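You operate a simulated robot arm through the tools that you are given. There is no shell and no other tool.

You run a simulated robot arm. Do the job below in one go: nothing can be reset, and whatever is moved stays where it is left.

## Task
Cover the terminals, switch the fan breaker on, shut and lock the cabinet.
Fine: cover on first; both locks turned; the main isolator stays off and padlocked.

Only the result counts: the job must be done as asked and must still hold three seconds after the hand-in. Knocking over, shifting, dropping, spilling or breaking anything else fails it. Lids that push on must go on centred and level and be pressed home; caps that screw on are set level and turned clockwise until they are tight.

## Robot
A 7-joint arm with a three-finger gripper, fixed in place. Base frame: the origin is on the floor under the middle of its stand, x ahead of it, y to its left, z up. Units: m, degrees, N and s.
It reaches about 1.342 m from its shoulder. Its first joint turns from -166.0 to 166.0 degrees. Payload 2.69 kg.
The TCP is the grasp point between the finger pads, 0.03 m short of the fingertips. In the tool frame z runs along the fingers and y along their closing line. The gripper opens to 0.128 m; its body begins 0.117 m behind the TCP.
Orientation is told as [roll, pitch, yaw] about the base's x, y, z axes, in that order, counted from this pose: with the fingers straight down and closing along the base's y, the tool's x points along the base's -x, its y along +y and its z along -z.

## Interface
- The arm moves only by the tool arm_command. Its argument "series" is a list of rows, each an object of numbers (a shift or turn left out is 0, a gripper value left out holds the last): "dx", "dy", "dz": the shift along the base's x, y, z in m; "wx", "wy", "wz": the turn, a rotation vector about the base's x, y, z in degrees; "fingers": the gripper command, from -1 (fully open) to 1 (shut), values between in proportion. In form: [{"dx": .., "dy": .., "dz": .., "wx": .., "wy": .., "wz": .., "fingers": ..}, ...]. A call has 1 to 20 rows; each row is the pose to reach, as a shift and turn from the pose commanded when the call began. Rows are played at 5 a second. More than 0.05 m and 8.6 degrees between two rows, or a gripper value outside its range, and nothing of the call is played. A pose out of reach is approached as far as the arm can. The call stops where the force on the tool passes 90 N (or 10 N more than at its start, if that is more) or the arm is blocked; 0.2 s more then pass. Each finger travels about 0.127 m/s and halts on what it meets, pressing with about 30 N; the grip force reading is that of the motor and also rises with nothing between the fingers. The clock runs only during rows and for 0.2 s after the last one: add rows that repeat a pose to give the fingers time. It gives the time, the measured TCP pose, the force on the tool (base axes), the opening and the grip force at its end, in the units of the frame above (readings bear some noise), with the torque about the TCP (base axes, N m) and any sound that the robot's microphone picked up, and new pictures: "pictures" is both (left out), scene, wrist or none.
- Cameras (640 x 400 px; columns grow to the right, rows downward): "scene" is fixed at [0.0497, -0.5014, 1.8086]; the picture's right is [0.57, -0.82, 0.00], its down [-0.53, -0.37, -0.76] and it looks along [0.63, 0.44, -0.64] (base axes); focal length 216 px, centre (320, 200). "wrist" rides on the gripper at [0.058, 0.054, -0.131] in the tool frame; the picture's right is [-0.68, 0.74, 0.00], its down [-0.62, -0.57, -0.55] and it looks along [-0.40, -0.37, 0.84] (tool axes); focal length 234 px, centre (320, 200). There is no depth. A picture from a camera that has moved, and an enlarged one, comes with that camera's place and axes in the base frame and with its lens.
- raise_lower(by): moves the trunk up (or, below 0, down) by that many m; the arm rides with it, the base frame stays. It gives what a move gives, with no picture.
- enlarge(camera, box): a new picture of the part [left, top, right, bottom] of that camera's present view, enlarged. No time passes.
- job_done(): hands the job in; it is judged then, once.

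Nothing tells you positions but the pictures and the camera data. Unless the task says otherwise, let go and move clear before handing in.

The tools are called after "Request:" as a command line: name --argument value ..., lists and objects as JSON in quotes. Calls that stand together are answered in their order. arm_command: Moves the arm, as the interface text tells. Its arguments: {"type":"object","properties":{"series":{"type":"array"},"pictures":{"type":"string","enum":["both","scene","wrist","none"]}},"required":["series"]} The other tools are called the same way: raise_lower (by) moves the trunk up or down; enlarge (camera, box) takes an enlarged picture of a part of a camera's view; job_done () hands the job in.

At the start:

```text
time_s: 0.0
tcp_pos: [0.5837, 0.0818, 1.6368]
tool_rot: [0.0, -0.1, 0.1]
ft_force: [0.7, 0.4, -0.1]
moment: [0.01, 0.0, 0.01]
finger_gap: 0.1279
finger_force: 0.1
trunk travel left (down, up): [-0.175, 0.175]
```

scene: 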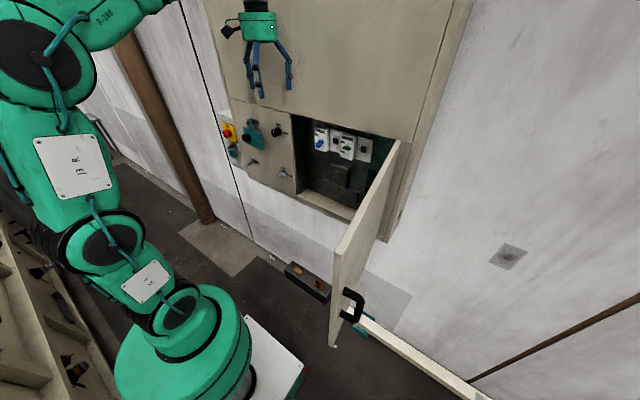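
wrist: 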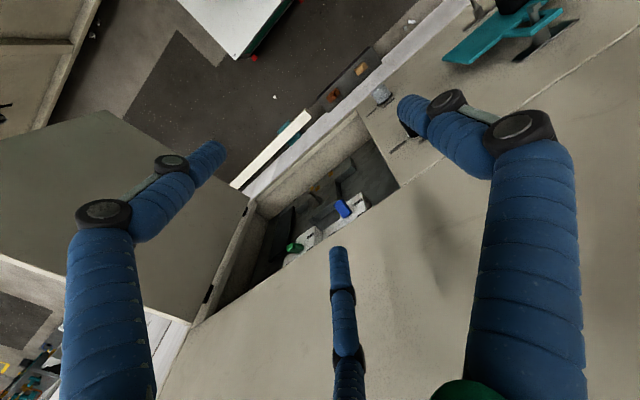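

I see a wall cabinet with an open door hinged on its right side, breakers inside, and switches and handles on the panel to its left. I'll enlarge the views first to understand the parts before moving.

Request:
enlarge --camera "scene" --box '[210, 90, 420, 221]'

Request:
enlarge --camera "scene" --box '[270, 240, 430, 340]'

Request:
enlarge --camera "scene" --box '[290, 110, 400, 179]'

Request:
enlarge --camera "scene" --box '[0, 200, 140, 400]'

Request:
enlarge --camera "wrist" --box '[180, 0, 580, 250]'

```text
3.05 times, centred on (315, 156) of scene
camera zoom: at [0.0497, -0.5014, 1.8086], right [0.57, -0.82, 0.0], down [-0.53, -0.37, -0.76], along [0.63, 0.44, -0.64], focal length 658 px, centre (335, 336)
```

zoom: 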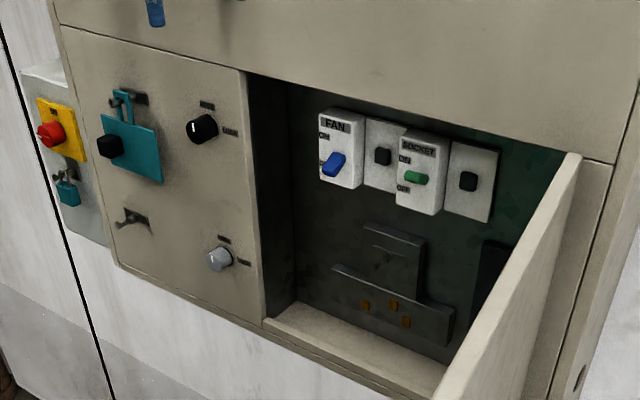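

```text
4.00 times, centred on (350, 290) of scene
camera zoom: at [0.0497, -0.5014, 1.8086], right [0.57, -0.82, 0.0], down [-0.53, -0.37, -0.76], along [0.63, 0.44, -0.64], focal length 864 px, centre (200, -160)
```

zoom: 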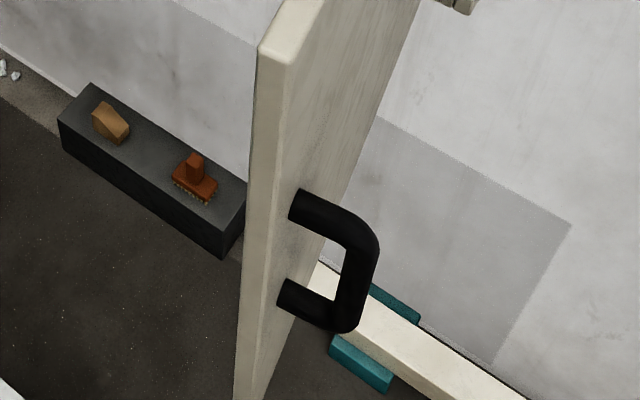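

```text
5.80 times, centred on (345, 144) of scene
camera zoom: at [0.0497, -0.5014, 1.8086], right [0.57, -0.82, 0.0], down [-0.53, -0.37, -0.76], along [0.63, 0.44, -0.64], focal length 1252 px, centre (175, 522)
```

zoom: 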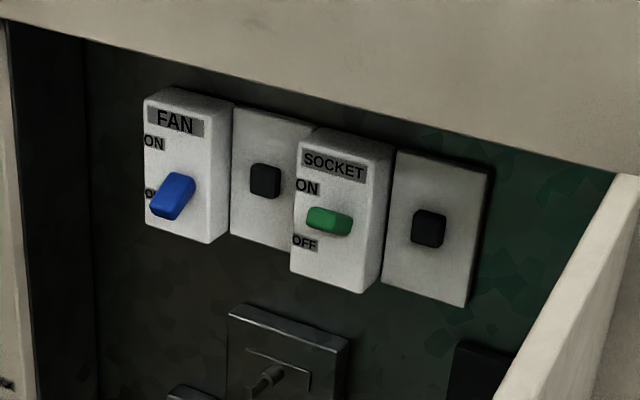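

```text
2.00 times, centred on (70, 300) of scene
camera zoom: at [0.0497, -0.5014, 1.8086], right [0.57, -0.82, 0.0], down [-0.53, -0.37, -0.76], along [0.63, 0.44, -0.64], focal length 432 px, centre (820, 0)
```

zoom: 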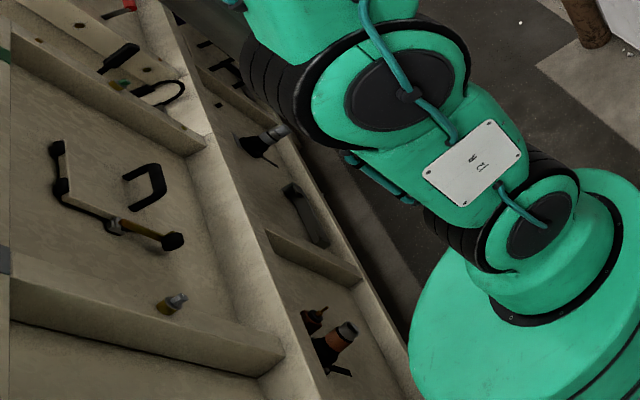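

```text
1.60 times, centred on (380, 125) of wrist
camera zoom: at [0.5269, 0.1364, 1.77], right [0.68, 0.74, 0.0], down [0.62, -0.57, 0.55], along [0.4, -0.37, -0.84], focal length 375 px, centre (224, 320)
```

zoom: 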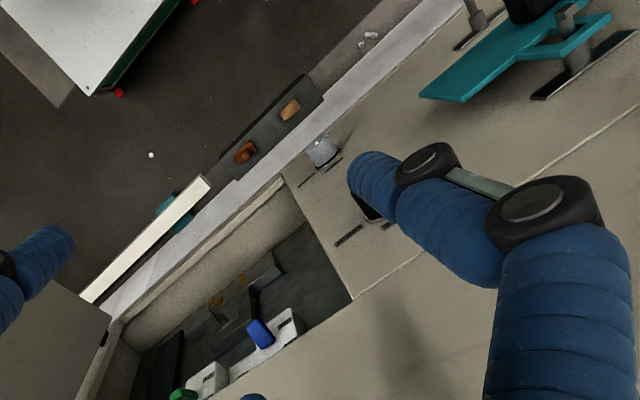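

The teal plate with a black knob hangs by a loop on a panel hook, and inside the cabinet there is a peg above three orange terminals. I'll zoom in further to check whether that plate is the cover and what the two locks look like.

Request:
enlarge --camera "scene" --box '[236, 112, 300, 152]'

Request:
enlarge --camera "scene" --box '[236, 148, 300, 188]'

Request:
enlarge --camera "scene" --box '[300, 155, 380, 205]'

Request:
enlarge --camera "scene" --box '[212, 115, 260, 165]'

Request:
enlarge --camera "scene" --box '[320, 130, 420, 240]'

Request:
enlarge --camera "wrist" --box '[200, 150, 420, 290]'

```text
10.00 times, centred on (268, 132) of scene
camera zoom: at [0.0497, -0.5014, 1.8086], right [0.57, -0.82, 0.0], down [-0.53, -0.37, -0.76], along [0.63, 0.44, -0.64], focal length 2160 px, centre (840, 880)
```

zoom: 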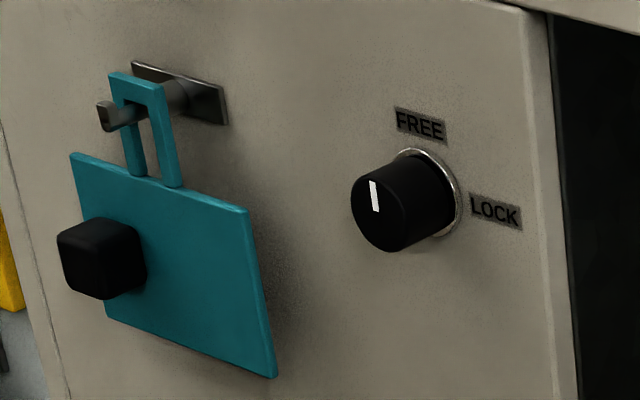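

```text
10.00 times, centred on (268, 168) of scene
camera zoom: at [0.0497, -0.5014, 1.8086], right [0.57, -0.82, 0.0], down [-0.53, -0.37, -0.76], along [0.63, 0.44, -0.64], focal length 2160 px, centre (840, 520)
```

zoom: 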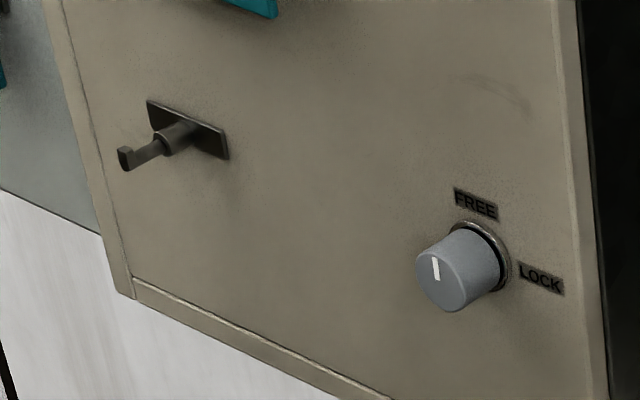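

```text
8.00 times, centred on (340, 180) of scene
camera zoom: at [0.0497, -0.5014, 1.8086], right [0.57, -0.82, 0.0], down [-0.53, -0.37, -0.76], along [0.63, 0.44, -0.64], focal length 1728 px, centre (160, 360)
```

zoom: 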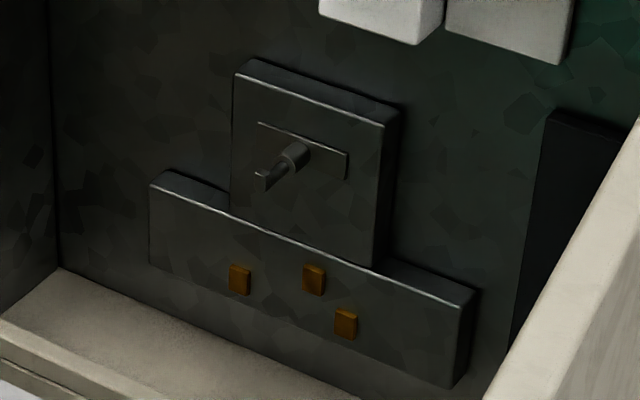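

```text
8.00 times, centred on (236, 140) of scene
camera zoom: at [0.0497, -0.5014, 1.8086], right [0.57, -0.82, 0.0], down [-0.53, -0.37, -0.76], along [0.63, 0.44, -0.64], focal length 1728 px, centre (992, 680)
```

zoom: 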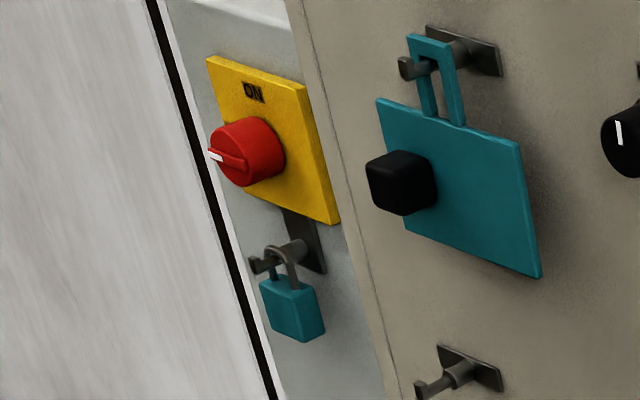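

```text
3.64 times, centred on (370, 185) of scene
camera zoom: at [0.0497, -0.5014, 1.8086], right [0.57, -0.82, 0.0], down [-0.53, -0.37, -0.76], along [0.63, 0.44, -0.64], focal length 785 px, centre (138, 254)
```

zoom: 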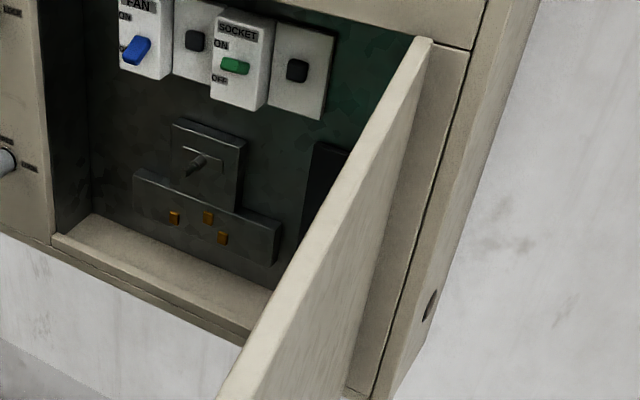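

```text
2.86 times, centred on (310, 220) of wrist
camera zoom: at [0.5269, 0.1364, 1.77], right [0.68, 0.74, 0.0], down [0.62, -0.57, 0.55], along [0.4, -0.37, -0.84], focal length 669 px, centre (349, 143)
```

zoom: 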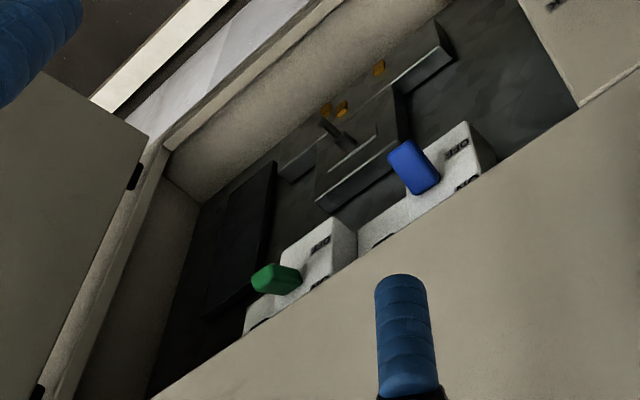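

The cover is the teal plate: its black knob is the grip and its loop sits on the upper hook. It belongs on the peg inside, above the orange terminals. Both lock knobs read FREE and LOCK is to their right. Next I check the finger layout.

Request:
enlarge --camera "scene" --box '[225, 0, 321, 110]'

Request:
enlarge --camera "scene" --box '[316, 240, 380, 350]'

Request:
enlarge --camera "scene" --box '[310, 120, 345, 160]'

Request:
enlarge --camera "wrist" --box '[300, 60, 560, 220]'

```text
3.64 times, centred on (273, 55) of scene
camera zoom: at [0.0497, -0.5014, 1.8086], right [0.57, -0.82, 0.0], down [-0.53, -0.37, -0.76], along [0.63, 0.44, -0.64], focal length 785 px, centre (491, 727)
```

zoom: 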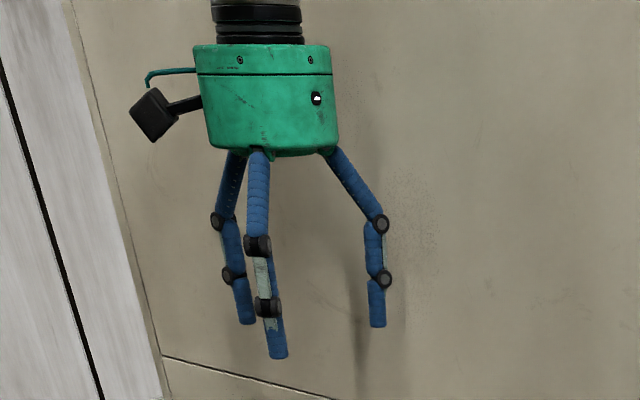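

```text
3.64 times, centred on (348, 295) of scene
camera zoom: at [0.0497, -0.5014, 1.8086], right [0.57, -0.82, 0.0], down [-0.53, -0.37, -0.76], along [0.63, 0.44, -0.64], focal length 785 px, centre (218, -146)
```

zoom: 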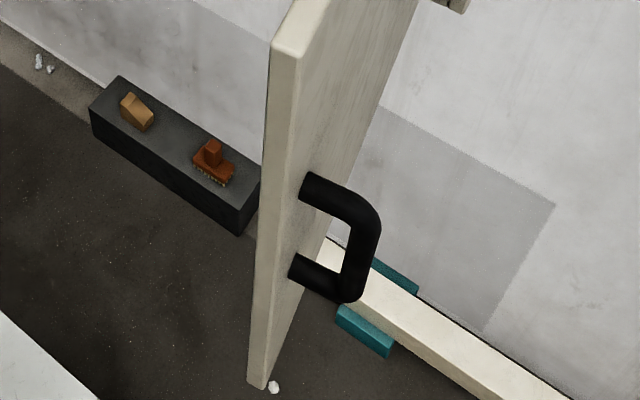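

```text
10.00 times, centred on (328, 140) of scene
camera zoom: at [0.0497, -0.5014, 1.8086], right [0.57, -0.82, 0.0], down [-0.53, -0.37, -0.76], along [0.63, 0.44, -0.64], focal length 2160 px, centre (245, 800)
```

zoom: 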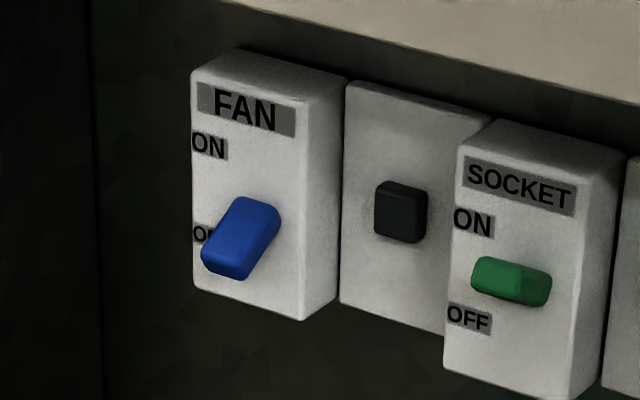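

```text
2.46 times, centred on (430, 140) of wrist
camera zoom: at [0.5269, 0.1364, 1.77], right [0.68, 0.74, 0.0], down [0.62, -0.57, 0.55], along [0.4, -0.37, -0.84], focal length 576 px, centre (49, 348)
```

zoom: 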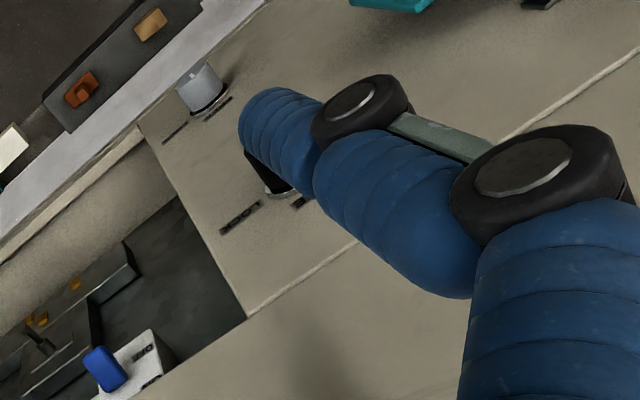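

The gripper has one finger on the +y side and two on the −y side. I'll close it in free air to see how the fingers come together.

Request:
arm_command --series '[{"fingers": 0.0}, {"fingers": 0.0}, {"fingers": 0.0}, {"fingers": 0.0}]' --pictures "both"

Request:
arm_command --series '[{"fingers": 1.0}, {"fingers": 1.0}, {"fingers": 1.0}, {"fingers": 1.0}, {"fingers": 1.0}]' --pictures "both"

Request:
enlarge --camera "scene" --box '[225, 0, 321, 110]'

```text
time_s: 1.0
tcp_pos: [0.5839, 0.0816, 1.6388]
tool_rot: [0.1, 0.0, 0.0]
ft_force: [0.6, -0.1, -0.4]
moment: [0.01, 0.0, 0.02]
finger_gap: 0.0641
finger_force: 0.0
trunk travel left (down, up): [-0.175, 0.175]
camera wrist: at [0.5269, 0.1365, 1.77], right [0.68, 0.74, 0.0], down [0.62, -0.57, 0.55], along [0.4, -0.37, -0.84], focal length 234 px, centre (320, 200)
```

scene: 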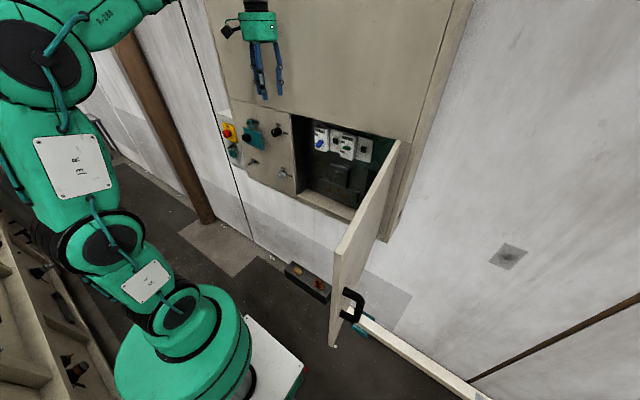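
wrist: 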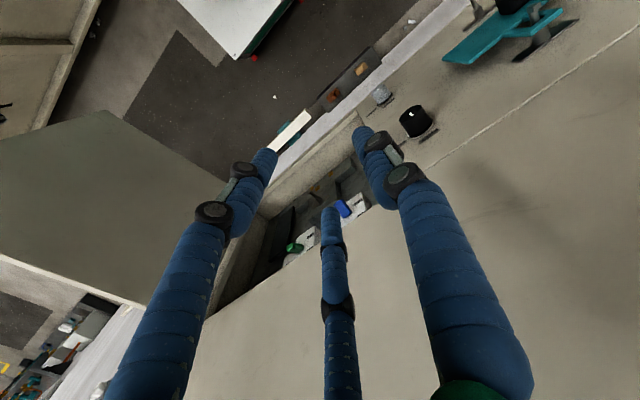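

```text
time_s: 2.2
tcp_pos: [0.5846, 0.082, 1.6383]
tool_rot: [-0.1, 0.0, 0.0]
ft_force: [0.2, -0.4, 0.9]
moment: [-0.06, -0.02, 0.01]
finger_gap: 0.002
finger_force: 29.9
trunk travel left (down, up): [-0.175, 0.175]
camera wrist: at [0.5269, 0.1364, 1.77], right [0.68, 0.74, 0.0], down [0.62, -0.57, 0.55], along [0.4, -0.37, -0.84], focal length 234 px, centre (320, 200)
```

scene: 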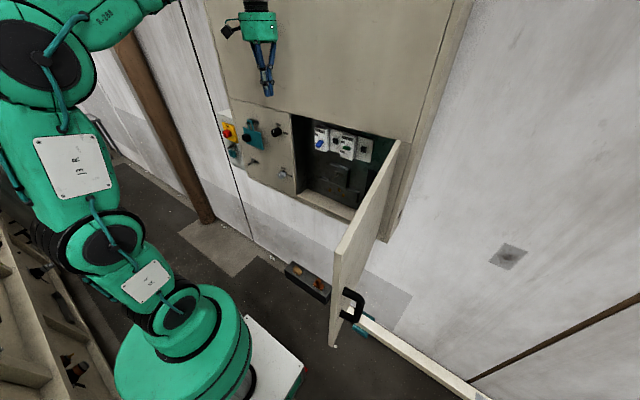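
wrist: 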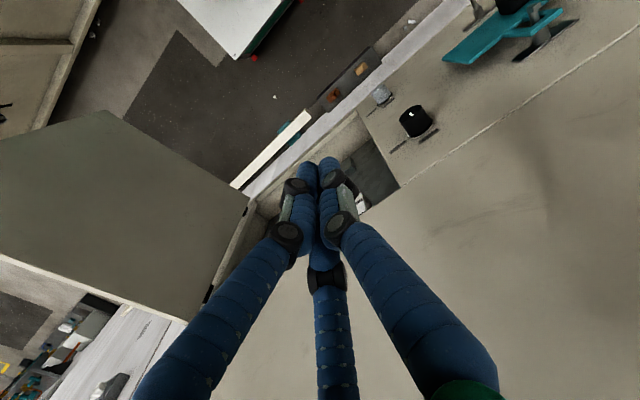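

```text
3.64 times, centred on (273, 55) of scene
camera zoom: at [0.0497, -0.5014, 1.8086], right [0.57, -0.82, 0.0], down [-0.53, -0.37, -0.76], along [0.63, 0.44, -0.64], focal length 785 px, centre (491, 727)
```

zoom: 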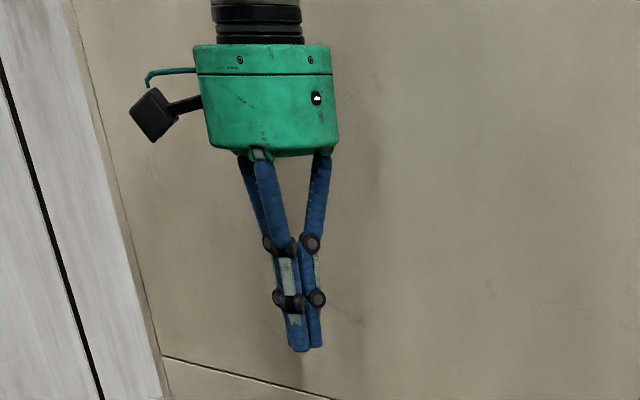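

The fingers close in towards the centre like a chuck, which suits knobs. Next I turn the gripper to point at the cabinet (+x), backing off a little as it turns.

Request:
arm_command --series '[{"wy": -8, "dx": -0.01, "fingers": 0.0}, {"wy": -16, "dx": -0.02}, {"wy": -24, "dx": -0.03}, {"wy": -32, "dx": -0.04}, {"wy": -40, "dx": -0.05}, {"wy": -48, "dx": -0.06}, {"wy": -56, "dx": -0.07}, {"wy": -64, "dx": -0.08}, {"wy": -72, "dx": -0.09}, {"wy": -80, "dx": -0.1}, {"wy": -85, "dx": -0.1}, {"wy": -90, "dx": -0.1}, {"wy": -90, "dx": -0.1}]' --pictures "both"

```text
time_s: 5.0
tcp_pos: [0.4837, 0.0813, 1.6384]
tool_rot: [151.3, -89.9, -151.4]
ft_force: [0.1, -0.5, 0.0]
moment: [-0.01, 0.0, 0.04]
finger_gap: 0.0642
finger_force: 0.0
trunk travel left (down, up): [-0.175, 0.175]
camera wrist: at [0.3539, 0.1359, 1.5805], right [0.0, 0.74, 0.68], down [-0.55, -0.57, 0.61], along [0.84, -0.37, 0.4], focal length 234 px, centre (320, 200)
```

scene: 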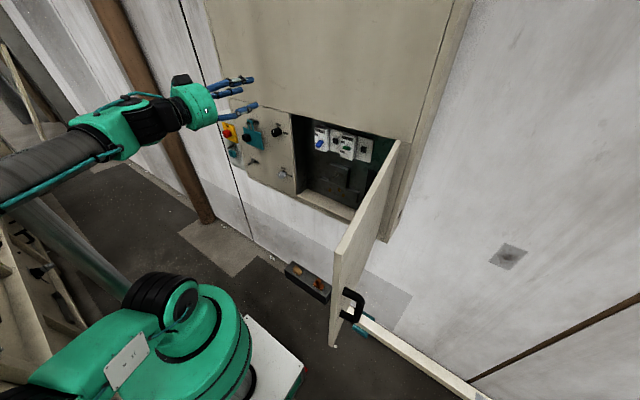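
wrist: 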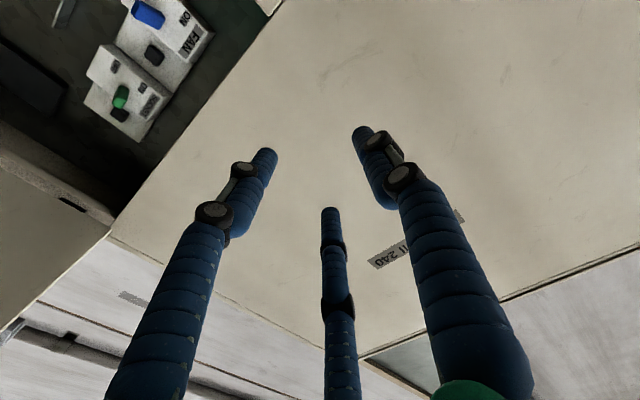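

The tool now points at the cabinet, and the arm reaches it comfortably. I'll roll it so the wrist camera sits above the fingers.

Request:
arm_command --series '[{"wx": 8}, {"wx": 16}, {"wx": 24}, {"wx": 32}, {"wx": 40}, {"wx": 48}, {"wx": 56}, {"wx": 64}, {"wx": 72}, {"wx": 80}, {"wx": 85}, {"wx": 90}, {"wx": 90}]' --pictures "both"

```text
time_s: 7.8
tcp_pos: [0.4859, 0.0813, 1.6383]
tool_rot: [90.0, 0.1, -90.0]
ft_force: [-0.3, -0.1, -0.8]
moment: [-0.01, 0.0, -0.03]
finger_gap: 0.0645
finger_force: 0.0
trunk travel left (down, up): [-0.175, 0.175]
camera wrist: at [0.3546, 0.1408, 1.6925], right [0.0, -0.68, 0.74], down [-0.55, -0.62, -0.57], along [0.84, -0.4, -0.37], focal length 234 px, centre (320, 200)
```

scene: 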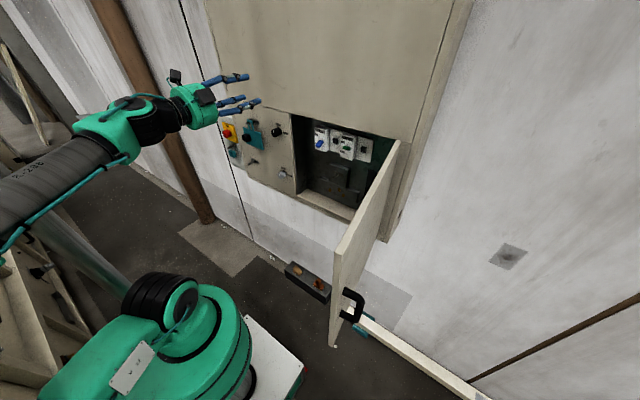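
wrist: 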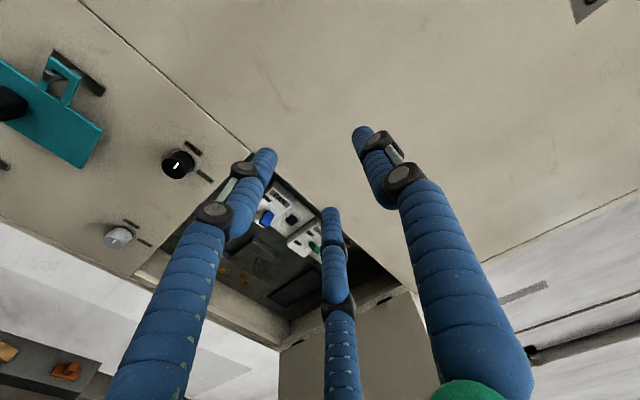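

The black lock knob is at about (0.68, 0.18, 1.43), the grey one at (0.677, 0.178, 1.22), and the cover's knob at about (0.66, 0.375, 1.36). I'll line the wrist camera up on the cover's hook now, then do the same on the inside peg to measure the offset between them.

Request:
arm_command --series '[{"dy": 0.029, "dz": -0.031}, {"dy": 0.058, "dz": -0.062}, {"dy": 0.087, "dz": -0.093}, {"dy": 0.116, "dz": -0.124}, {"dy": 0.145, "dz": -0.155}, {"dy": 0.174, "dz": -0.186}, {"dy": 0.2035, "dz": -0.2165}, {"dy": 0.2035, "dz": -0.2165}]' --pictures "both"

Request:
enlarge --camera "wrist" --box '[200, 40, 360, 140]'

```text
time_s: 9.6
tcp_pos: [0.5028, 0.2759, 1.5317]
tool_rot: [84.2, -4.0, -88.7]
ft_force: [0.2, -0.5, 0.5]
moment: [0.0, 0.03, 0.02]
finger_gap: 0.064
finger_force: 0.0
out of reach, approached as far as the arm can: row 2, 3, 4, 5, 6, 7, 8
trunk travel left (down, up): [-0.175, 0.175]
camera wrist: at [0.3781, 0.3357, 1.5939], right [0.09, -0.62, 0.78], down [-0.59, -0.66, -0.46], along [0.8, -0.42, -0.42], focal length 234 px, centre (320, 200)
```

scene: 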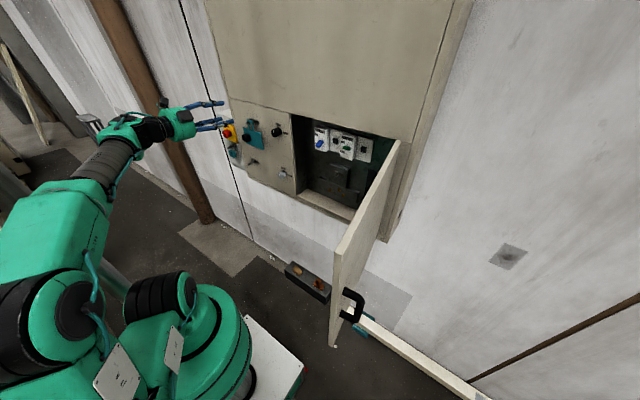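
wrist: 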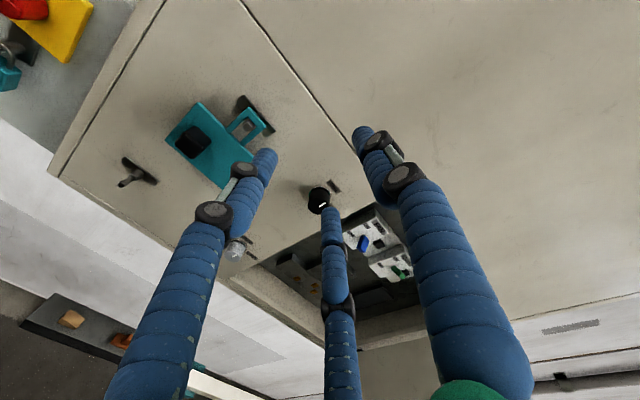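

```text
4.00 times, centred on (280, 90) of wrist
camera zoom: at [0.3781, 0.3357, 1.5939], right [0.09, -0.62, 0.78], down [-0.59, -0.66, -0.46], along [0.8, -0.42, -0.42], focal length 937 px, centre (480, 640)
```

zoom: 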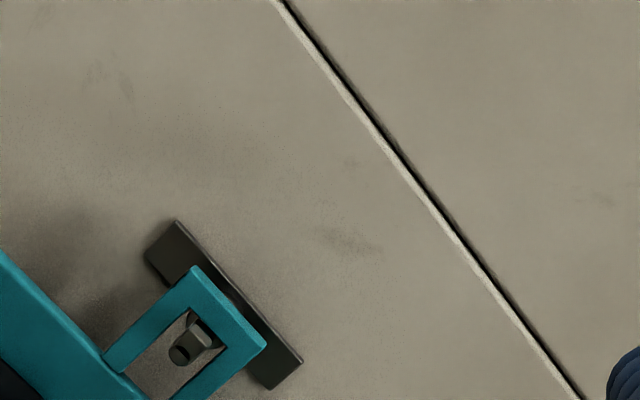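

The arm hit a reach limit in this folded posture. Lowering the trunk should bring the gripper down to working height while keeping the arm less folded.

Request:
raise_lower --by -0.15

Request:
arm_command --series '[{}, {}]' --pictures "both"

```text
time_s: 11.3
tcp_pos: [0.5047, 0.2756, 1.3812]
tool_rot: [84.4, -4.0, -88.8]
ft_force: [0.0, -0.8, -0.5]
moment: [0.02, 0.02, 0.01]
finger_gap: 0.0639
finger_force: 0.1
trunk travel left (down, up): [-0.025, 0.325]
```

```text
time_s: 11.9
tcp_pos: [0.5046, 0.2752, 1.3807]
tool_rot: [84.2, -4.0, -88.8]
ft_force: [-0.6, 0.5, 0.9]
moment: [0.02, 0.01, 0.01]
finger_gap: 0.0641
finger_force: 0.0
trunk travel left (down, up): [-0.025, 0.325]
camera wrist: at [0.3784, 0.336, 1.4434], right [0.09, -0.62, 0.78], down [-0.59, -0.66, -0.46], along [0.8, -0.42, -0.42], focal length 234 px, centre (320, 200)
```

scene: 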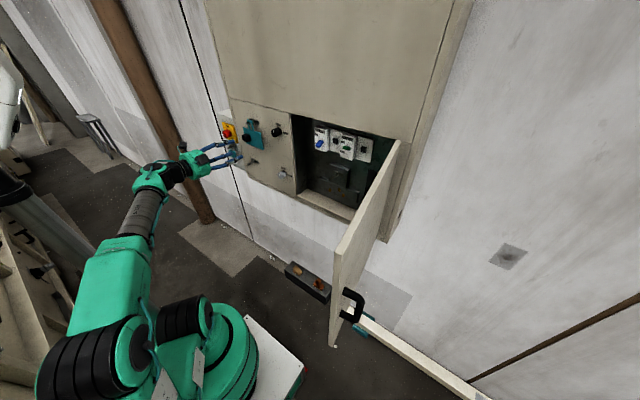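
wrist: 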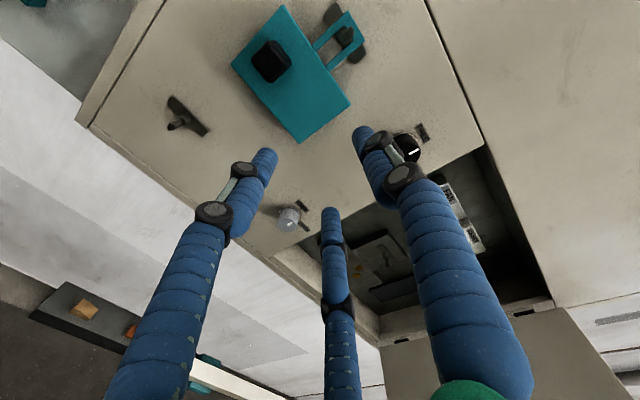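

The view of the cover and hook is good from here. I'll straighten the tool orientation while moving a little closer, where the arm is less folded.

Request:
arm_command --series '[{"dx": 0.02, "wx": 1, "wy": -1.4, "wz": -0.3}, {"dx": 0.04, "wx": 2, "wy": -2.9, "wz": -0.6}, {"dx": 0.05, "wx": 3, "wy": -4.3, "wz": -0.9}, {"dx": 0.05, "wx": 4, "wy": -5.8, "wz": -1.2}, {"dx": 0.05, "wx": 4, "wy": -5.8, "wz": -1.2}]' --pictures "wrist"

```text
time_s: 13.2
tcp_pos: [0.5377, 0.2616, 1.4069]
tool_rot: [85.8, -2.9, -89.0]
ft_force: [0.4, -0.3, 0.0]
moment: [0.01, 0.0, -0.01]
finger_gap: 0.0641
finger_force: 0.0
out of reach, approached as far as the arm can: row 1, 2, 3, 4, 5
trunk travel left (down, up): [-0.025, 0.325]
camera wrist: at [0.4113, 0.322, 1.4666], right [0.06, -0.64, 0.77], down [-0.58, -0.65, -0.49], along [0.81, -0.41, -0.41], focal length 234 px, centre (320, 200)
```

wrist: 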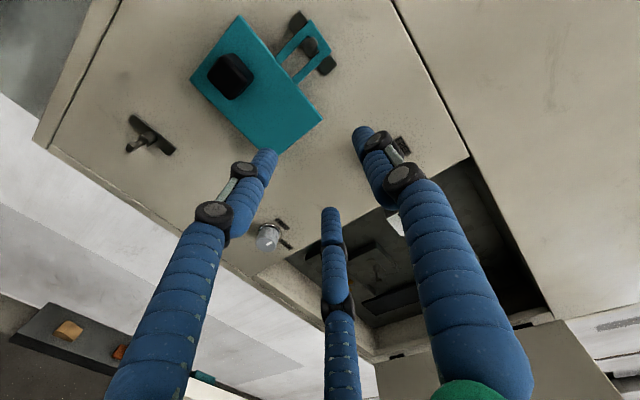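

The limit is probably a wrist joint at this roll angle. I'll roll partway back and see if the pose becomes reachable.

Request:
arm_command --series '[{"wx": -8}, {"wx": -16}, {"wx": -24}, {"wx": -32}, {"wx": -40}, {"wx": -48}, {"wx": -48}]' --pictures "both"

```text
time_s: 14.8
tcp_pos: [0.54, 0.2615, 1.407]
tool_rot: [84.8, -51.1, -88.5]
ft_force: [-0.2, 0.4, -0.2]
moment: [-0.02, 0.01, -0.04]
finger_gap: 0.0639
finger_force: 0.1
trunk travel left (down, up): [-0.025, 0.325]
camera wrist: at [0.4134, 0.3476, 1.4035], right [0.06, 0.15, 0.99], down [-0.58, -0.8, 0.16], along [0.81, -0.58, 0.03], focal length 234 px, centre (320, 200)
```

scene: 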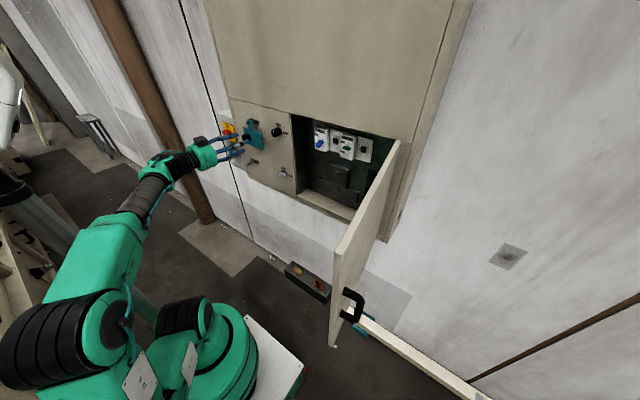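
wrist: 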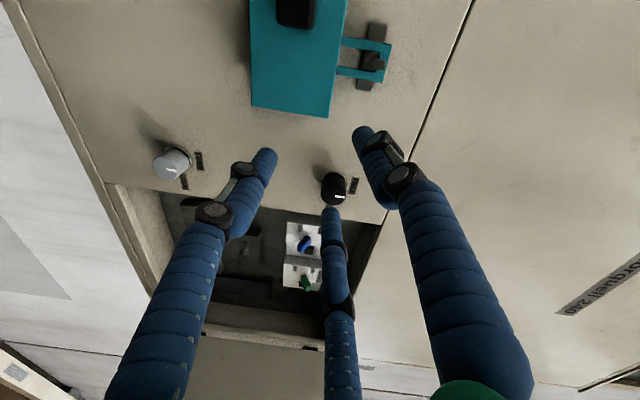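

Rolling back worked, so the limit came from the roll. I'll correct the small tilt and test whether this roll lets me move freely.

Request:
arm_command --series '[{"wy": -1.5, "wz": 1.2}, {"wy": -3.3, "wz": 2.5}, {"wy": -3.3, "wz": 2.5, "dz": -0.02}, {"wy": -3.3, "wz": 2.5, "dz": -0.02}]' --pictures "none"

```text
time_s: 15.8
tcp_pos: [0.5413, 0.2621, 1.3884]
tool_rot: [89.9, -51.0, -90.1]
ft_force: [-1.2, 1.0, 0.5]
moment: [-0.01, 0.03, -0.04]
finger_gap: 0.0641
finger_force: 0.1
trunk travel left (down, up): [-0.025, 0.325]
```

This roll works. I'll roll on the other way, to where the camera ends up above and to the right of the fingers, which should give a clear view of the hook.

Request:
arm_command --series '[{"wx": -8.5}, {"wx": -17}, {"wx": -25.5}, {"wx": -34}, {"wx": -42.5}, {"wx": -51}, {"wx": -59.5}, {"wx": -68}, {"wx": -76.5}, {"wx": -85}, {"wx": -93.5}, {"wx": -102}, {"wx": -110.5}, {"wx": -119}, {"wx": -127.5}, {"wx": -136}, {"wx": -144.5}, {"wx": -153}, {"wx": -161}, {"wx": -161}]' --pictures "none"

Request:
arm_command --series '[{"wx": -8.5}, {"wx": -17}, {"wx": -25.5}, {"wx": -34}, {"wx": -42.5}, {"wx": -51}, {"wx": -58}, {"wx": -58}]' --pictures "both"

```text
time_s: 19.9
tcp_pos: [0.5399, 0.2626, 1.3881]
tool_rot: [-90.1, 32.0, 90.1]
ft_force: [0.7, 0.6, -0.3]
moment: [-0.01, 0.03, -0.03]
finger_gap: 0.0642
finger_force: 0.0
trunk travel left (down, up): [-0.025, 0.325]
```

```text
time_s: 21.8
tcp_pos: [0.5393, 0.2631, 1.3875]
tool_rot: [-13.8, 90.0, 166.3]
ft_force: [0.0, -0.6, 0.6]
moment: [0.01, -0.01, -0.03]
finger_gap: 0.064
finger_force: 0.0
trunk travel left (down, up): [-0.025, 0.325]
camera wrist: at [0.4093, 0.2096, 1.4461], right [0.0, -0.74, -0.68], down [-0.55, 0.56, -0.62], along [0.83, 0.37, -0.4], focal length 234 px, centre (320, 200)
```

scene: 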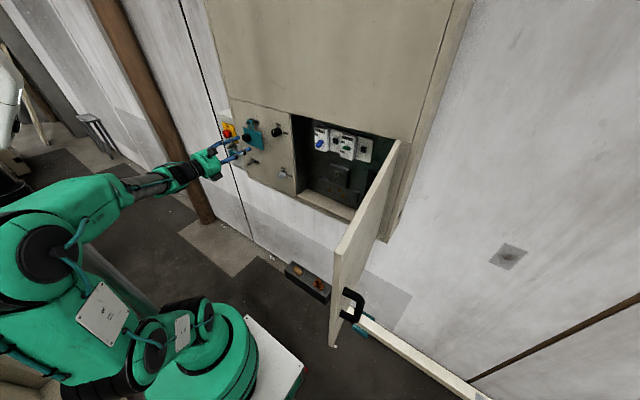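
wrist: 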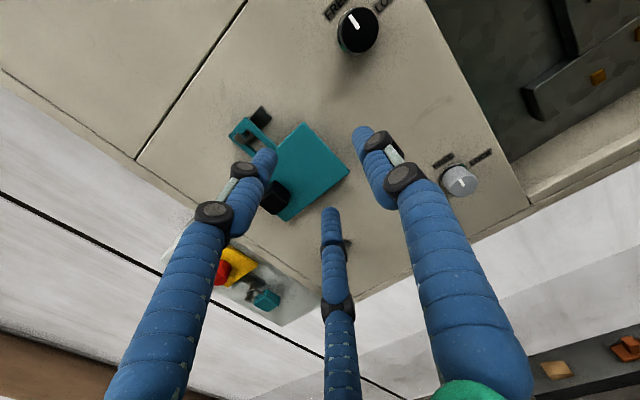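

All reachable, and the cover, knob and hook are in view. I'll zoom in to place the knob and hook accurately.

Request:
enlarge --camera "wrist" --box '[200, 90, 360, 230]'

Request:
enlarge --camera "scene" --box '[210, 110, 290, 170]'

```text
2.86 times, centred on (280, 160) of wrist
camera zoom: at [0.4093, 0.2096, 1.4461], right [0.0, -0.74, -0.68], down [-0.55, 0.56, -0.62], along [0.83, 0.37, -0.4], focal length 669 px, centre (434, 314)
```

zoom: 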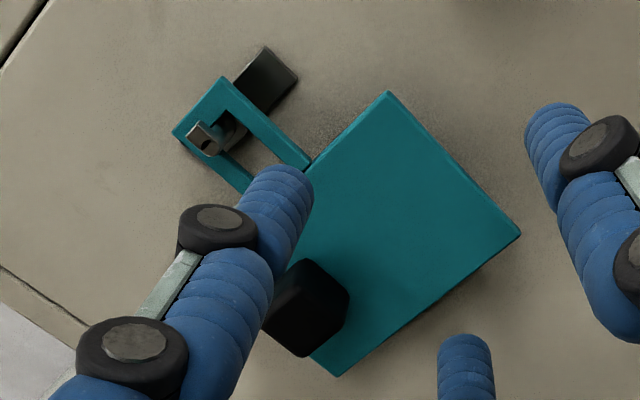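

```text
6.67 times, centred on (250, 140) of scene
camera zoom: at [0.0497, -0.5014, 1.8086], right [0.57, -0.82, 0.0], down [-0.53, -0.37, -0.76], along [0.63, 0.44, -0.64], focal length 1440 px, centre (787, 600)
```

zoom: 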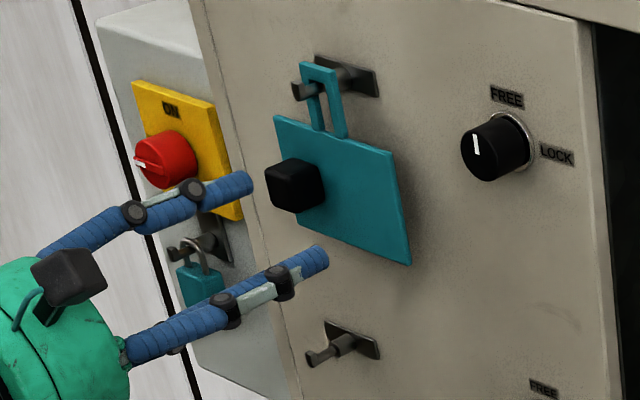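

The hook tip is at about (0.661, 0.333, 1.444) and the knob face at about (0.662, 0.370, 1.364). Now I move to the matching viewpoint in front of the inside peg to measure the exact offset between the two.

Request:
arm_command --series '[{"dy": -0.042, "dz": -0.019}, {"dy": -0.084, "dz": -0.038}, {"dy": -0.126, "dz": -0.057}, {"dy": -0.168, "dz": -0.076}, {"dy": -0.21, "dz": -0.095}, {"dy": -0.252, "dz": -0.114}, {"dy": -0.294, "dz": -0.133}, {"dy": -0.336, "dz": -0.152}, {"dy": -0.378, "dz": -0.171}, {"dy": -0.42, "dz": -0.19}, {"dy": -0.42, "dz": -0.19, "dx": 0.04}, {"dy": -0.42, "dz": -0.19, "dx": 0.08}, {"dy": -0.42, "dz": -0.19, "dx": 0.11}, {"dy": -0.42, "dz": -0.19, "dx": 0.11}]' --pictures "both"

Request:
enlarge --camera "wrist" --box '[200, 90, 360, 230]'

```text
time_s: 24.8
tcp_pos: [0.6235, -0.0292, 1.2222]
tool_rot: [-0.6, 88.8, 173.4]
ft_force: [-0.8, 0.7, 0.2]
moment: [0.01, 0.06, 0.01]
finger_gap: 0.0639
finger_force: 0.1
out of reach, approached as far as the arm can: row 6, 7, 8, 9, 10, 11, 12, 13, 14
trunk travel left (down, up): [-0.025, 0.325]
camera wrist: at [0.4894, -0.0689, 1.2825], right [-0.09, -0.73, -0.68], down [-0.5, 0.62, -0.6], along [0.86, 0.29, -0.42], focal length 234 px, centre (320, 200)
```

scene: 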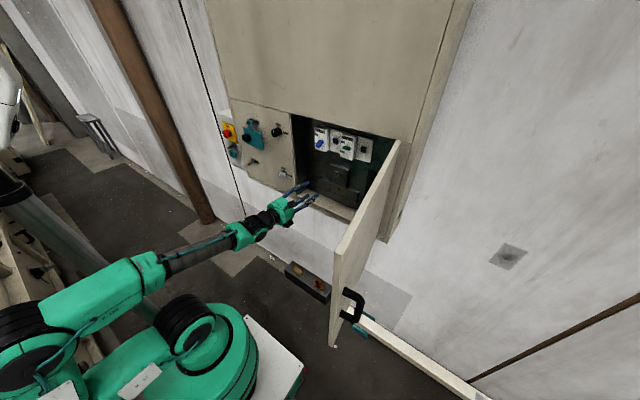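
wrist: 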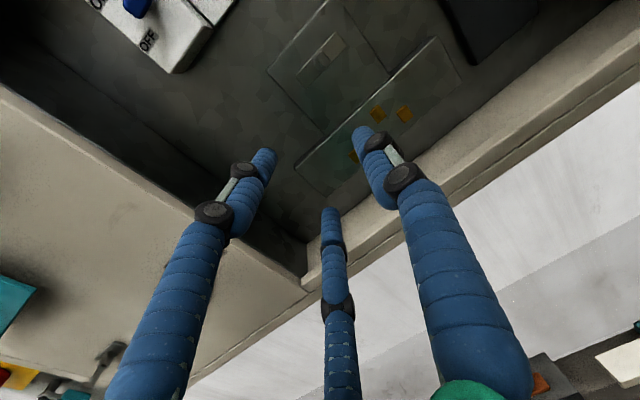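

```text
2.86 times, centred on (280, 160) of wrist
camera zoom: at [0.4894, -0.0689, 1.2825], right [-0.09, -0.73, -0.68], down [-0.5, 0.62, -0.6], along [0.86, 0.29, -0.42], focal length 669 px, centre (434, 314)
```

zoom: 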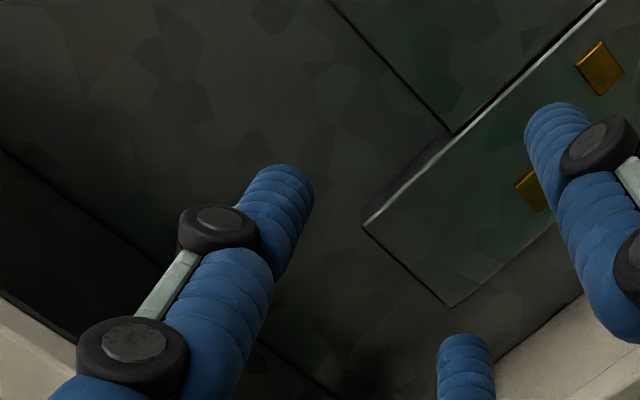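

The arm stops near y = −0.03 in this posture. I'll test whether a different roll frees the movement to the right.

Request:
arm_command --series '[{"wx": 8}, {"wx": 16}, {"wx": 24}, {"wx": 32}, {"wx": 40}, {"wx": 48}, {"wx": 56}, {"wx": 60}, {"wx": 60, "dy": -0.02}, {"wx": 60, "dy": -0.04}, {"wx": 60, "dy": -0.04}]' --pictures "none"

```text
time_s: 27.1
tcp_pos: [0.6311, -0.0241, 1.228]
tool_rot: [-82.9, 30.1, 89.4]
ft_force: [-0.4, 0.8, 0.2]
moment: [0.05, -0.01, -0.04]
finger_gap: 0.0642
finger_force: 0.0
out of reach, approached as far as the arm can: row 2, 3, 4, 5, 6, 7, 8, 9, 10
trunk travel left (down, up): [-0.025, 0.325]
```

Request:
arm_command --series '[{"wy": -3, "wz": 2}, {"wy": -6.1, "wz": 4.1}, {"wy": -6.1, "wz": 4.1}]' --pictures "scene"

Request:
enlarge --camera "scene" --box '[0, 150, 340, 400]'

```text
time_s: 27.9
tcp_pos: [0.6286, 0.0081, 1.2325]
tool_rot: [-88.4, 30.1, 88.8]
ft_force: [0.4, -0.3, -0.8]
moment: [0.03, -0.01, 0.0]
finger_gap: 0.064
finger_force: 0.0
out of reach, approached as far as the arm can: row 1, 2, 3
trunk travel left (down, up): [-0.025, 0.325]
```

scene: 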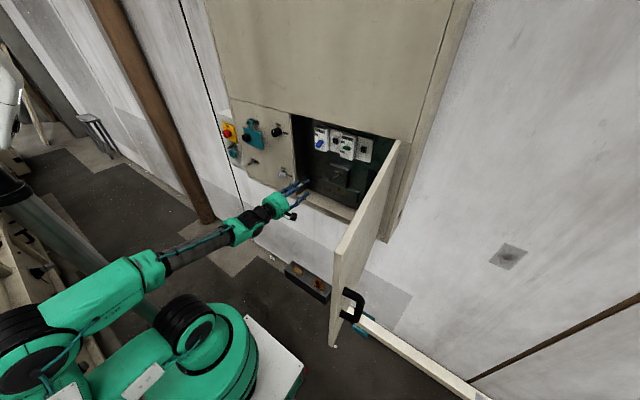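

```text
1.60 times, centred on (170, 275) of scene
camera zoom: at [0.0497, -0.5014, 1.8086], right [0.57, -0.82, 0.0], down [-0.53, -0.37, -0.76], along [0.63, 0.44, -0.64], focal length 346 px, centre (560, 80)
```

zoom: 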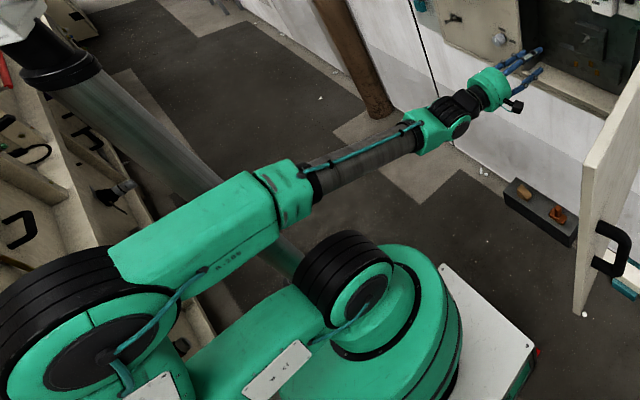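

The elbow is folded to its limit, so the wrist can't come closer to the shoulder. Targets nearer the cabinet should be easier, so I'll test by moving forward.

Request:
arm_command --series '[{"dx": 0.03}, {"dx": 0.06}, {"dx": 0.08, "wy": -0.7, "wz": 1.0}, {"dx": 0.08, "wy": -1.4, "wz": 2.0}, {"dx": 0.08, "wy": -1.4, "wz": 2.0, "dy": -0.02}, {"dx": 0.08, "wy": -1.4, "wz": 2.0, "dy": -0.04}, {"dx": 0.08, "wy": -1.4, "wz": 2.0, "dy": -0.06}, {"dx": 0.08, "wy": -1.4, "wz": 2.0, "dy": -0.06}]' --pictures "scene"

```text
time_s: 29.8
tcp_pos: [0.7037, 0.0025, 1.247]
tool_rot: [-89.0, 30.0, 87.2]
ft_force: [-0.2, 0.9, 0.8]
moment: [0.0, 0.02, 0.03]
finger_gap: 0.0641
finger_force: 0.1
out of reach, approached as far as the arm can: row 2, 3, 4, 5, 6, 7, 8
trunk travel left (down, up): [-0.025, 0.325]
```

scene: 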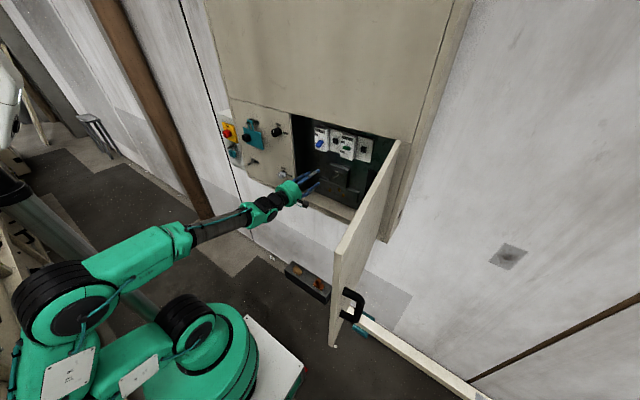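

Request:
enlarge --camera "scene" --box '[150, 140, 330, 260]'

Request:
enlarge --camera "scene" --box '[0, 200, 300, 400]'

```text
3.33 times, centred on (240, 200) of scene
camera zoom: at [0.0497, -0.5014, 1.8086], right [0.57, -0.82, 0.0], down [-0.53, -0.37, -0.76], along [0.63, 0.44, -0.64], focal length 720 px, centre (587, 200)
```

zoom: 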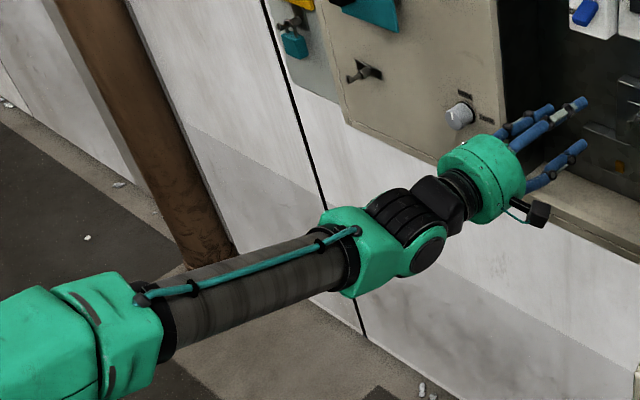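

```text
2.00 times, centred on (150, 300) of scene
camera zoom: at [0.0497, -0.5014, 1.8086], right [0.57, -0.82, 0.0], down [-0.53, -0.37, -0.76], along [0.63, 0.44, -0.64], focal length 432 px, centre (660, 0)
```

zoom: 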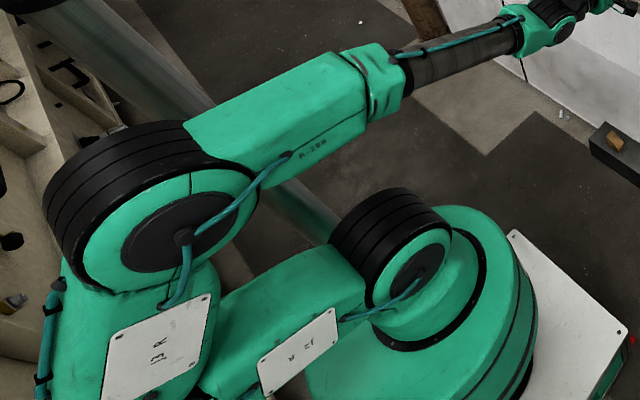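

This elbow-left posture is stuck against joint limits; an elbow-up posture like the starting one should suit the cabinet. I'll back out, go up where the arm is extended, and rebuild the posture from there.

Request:
arm_command --series '[{"dx": -0.02, "dz": 0.02}, {"dx": -0.04, "dz": 0.05}, {"dx": -0.05, "dz": 0.095}, {"dx": -0.06, "dz": 0.14}, {"dx": -0.07, "dz": 0.185}, {"dx": -0.08, "dz": 0.23}, {"dx": -0.09, "dz": 0.275}, {"dx": -0.1, "dz": 0.32}, {"dx": -0.1, "dz": 0.365}, {"dx": -0.1, "dz": 0.41}, {"dx": -0.1, "dz": 0.45}, {"dx": -0.1, "dz": 0.45}]' --pictures "scene"

```text
time_s: 32.4
tcp_pos: [0.5994, 0.0067, 1.6977]
tool_rot: [-89.1, 30.0, 87.2]
ft_force: [-1.6, 0.4, 1.0]
moment: [-0.02, 0.09, 0.0]
finger_gap: 0.0641
finger_force: 0.1
trunk travel left (down, up): [-0.025, 0.325]
```

scene: 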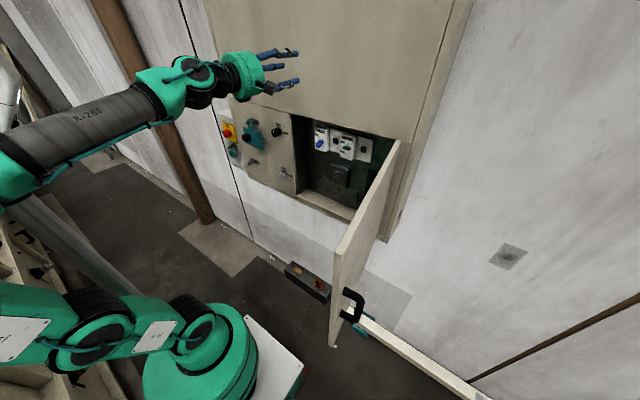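

Request:
arm_command --series '[{"wx": 8.5}, {"wx": 17}, {"wx": 25.5}, {"wx": 34}, {"wx": 42.5}, {"wx": 51}, {"wx": 59.5}, {"wx": 68}, {"wx": 76.5}, {"wx": 85}, {"wx": 93.5}, {"wx": 102}, {"wx": 110.5}, {"wx": 119}, {"wx": 119}]' --pictures "none"

Request:
arm_command --series '[{"wy": 8.5}, {"wy": 17}, {"wy": 25.5}, {"wy": 34}, {"wy": 42.5}, {"wy": 51}, {"wy": 59.5}, {"wy": 68}, {"wy": 76.5}, {"wy": 85}, {"wy": 90}, {"wy": 90}]' --pictures "scene"

```text
time_s: 35.5
tcp_pos: [0.6007, 0.0054, 1.6951]
tool_rot: [-19.8, -87.3, 22.1]
ft_force: [0.8, -0.1, -0.8]
moment: [-0.02, 0.02, 0.04]
finger_gap: 0.0639
finger_force: 0.1
trunk travel left (down, up): [-0.025, 0.325]
```

```text
time_s: 38.1
tcp_pos: [0.5858, 0.0077, 1.596]
tool_rot: [2.4, 0.3, 1.0]
ft_force: [-1.2, 0.7, 1.1]
moment: [-0.02, -0.14, -0.01]
finger_gap: 0.0639
finger_force: 0.1
out of reach, approached as far as the arm can: row 9, 10, 11, 12
trunk travel left (down, up): [-0.025, 0.325]
```

scene: 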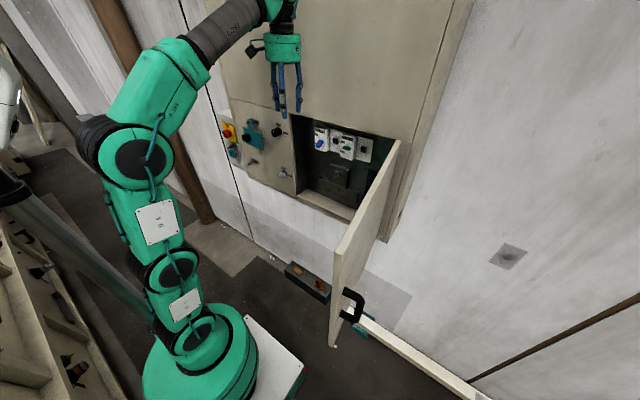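

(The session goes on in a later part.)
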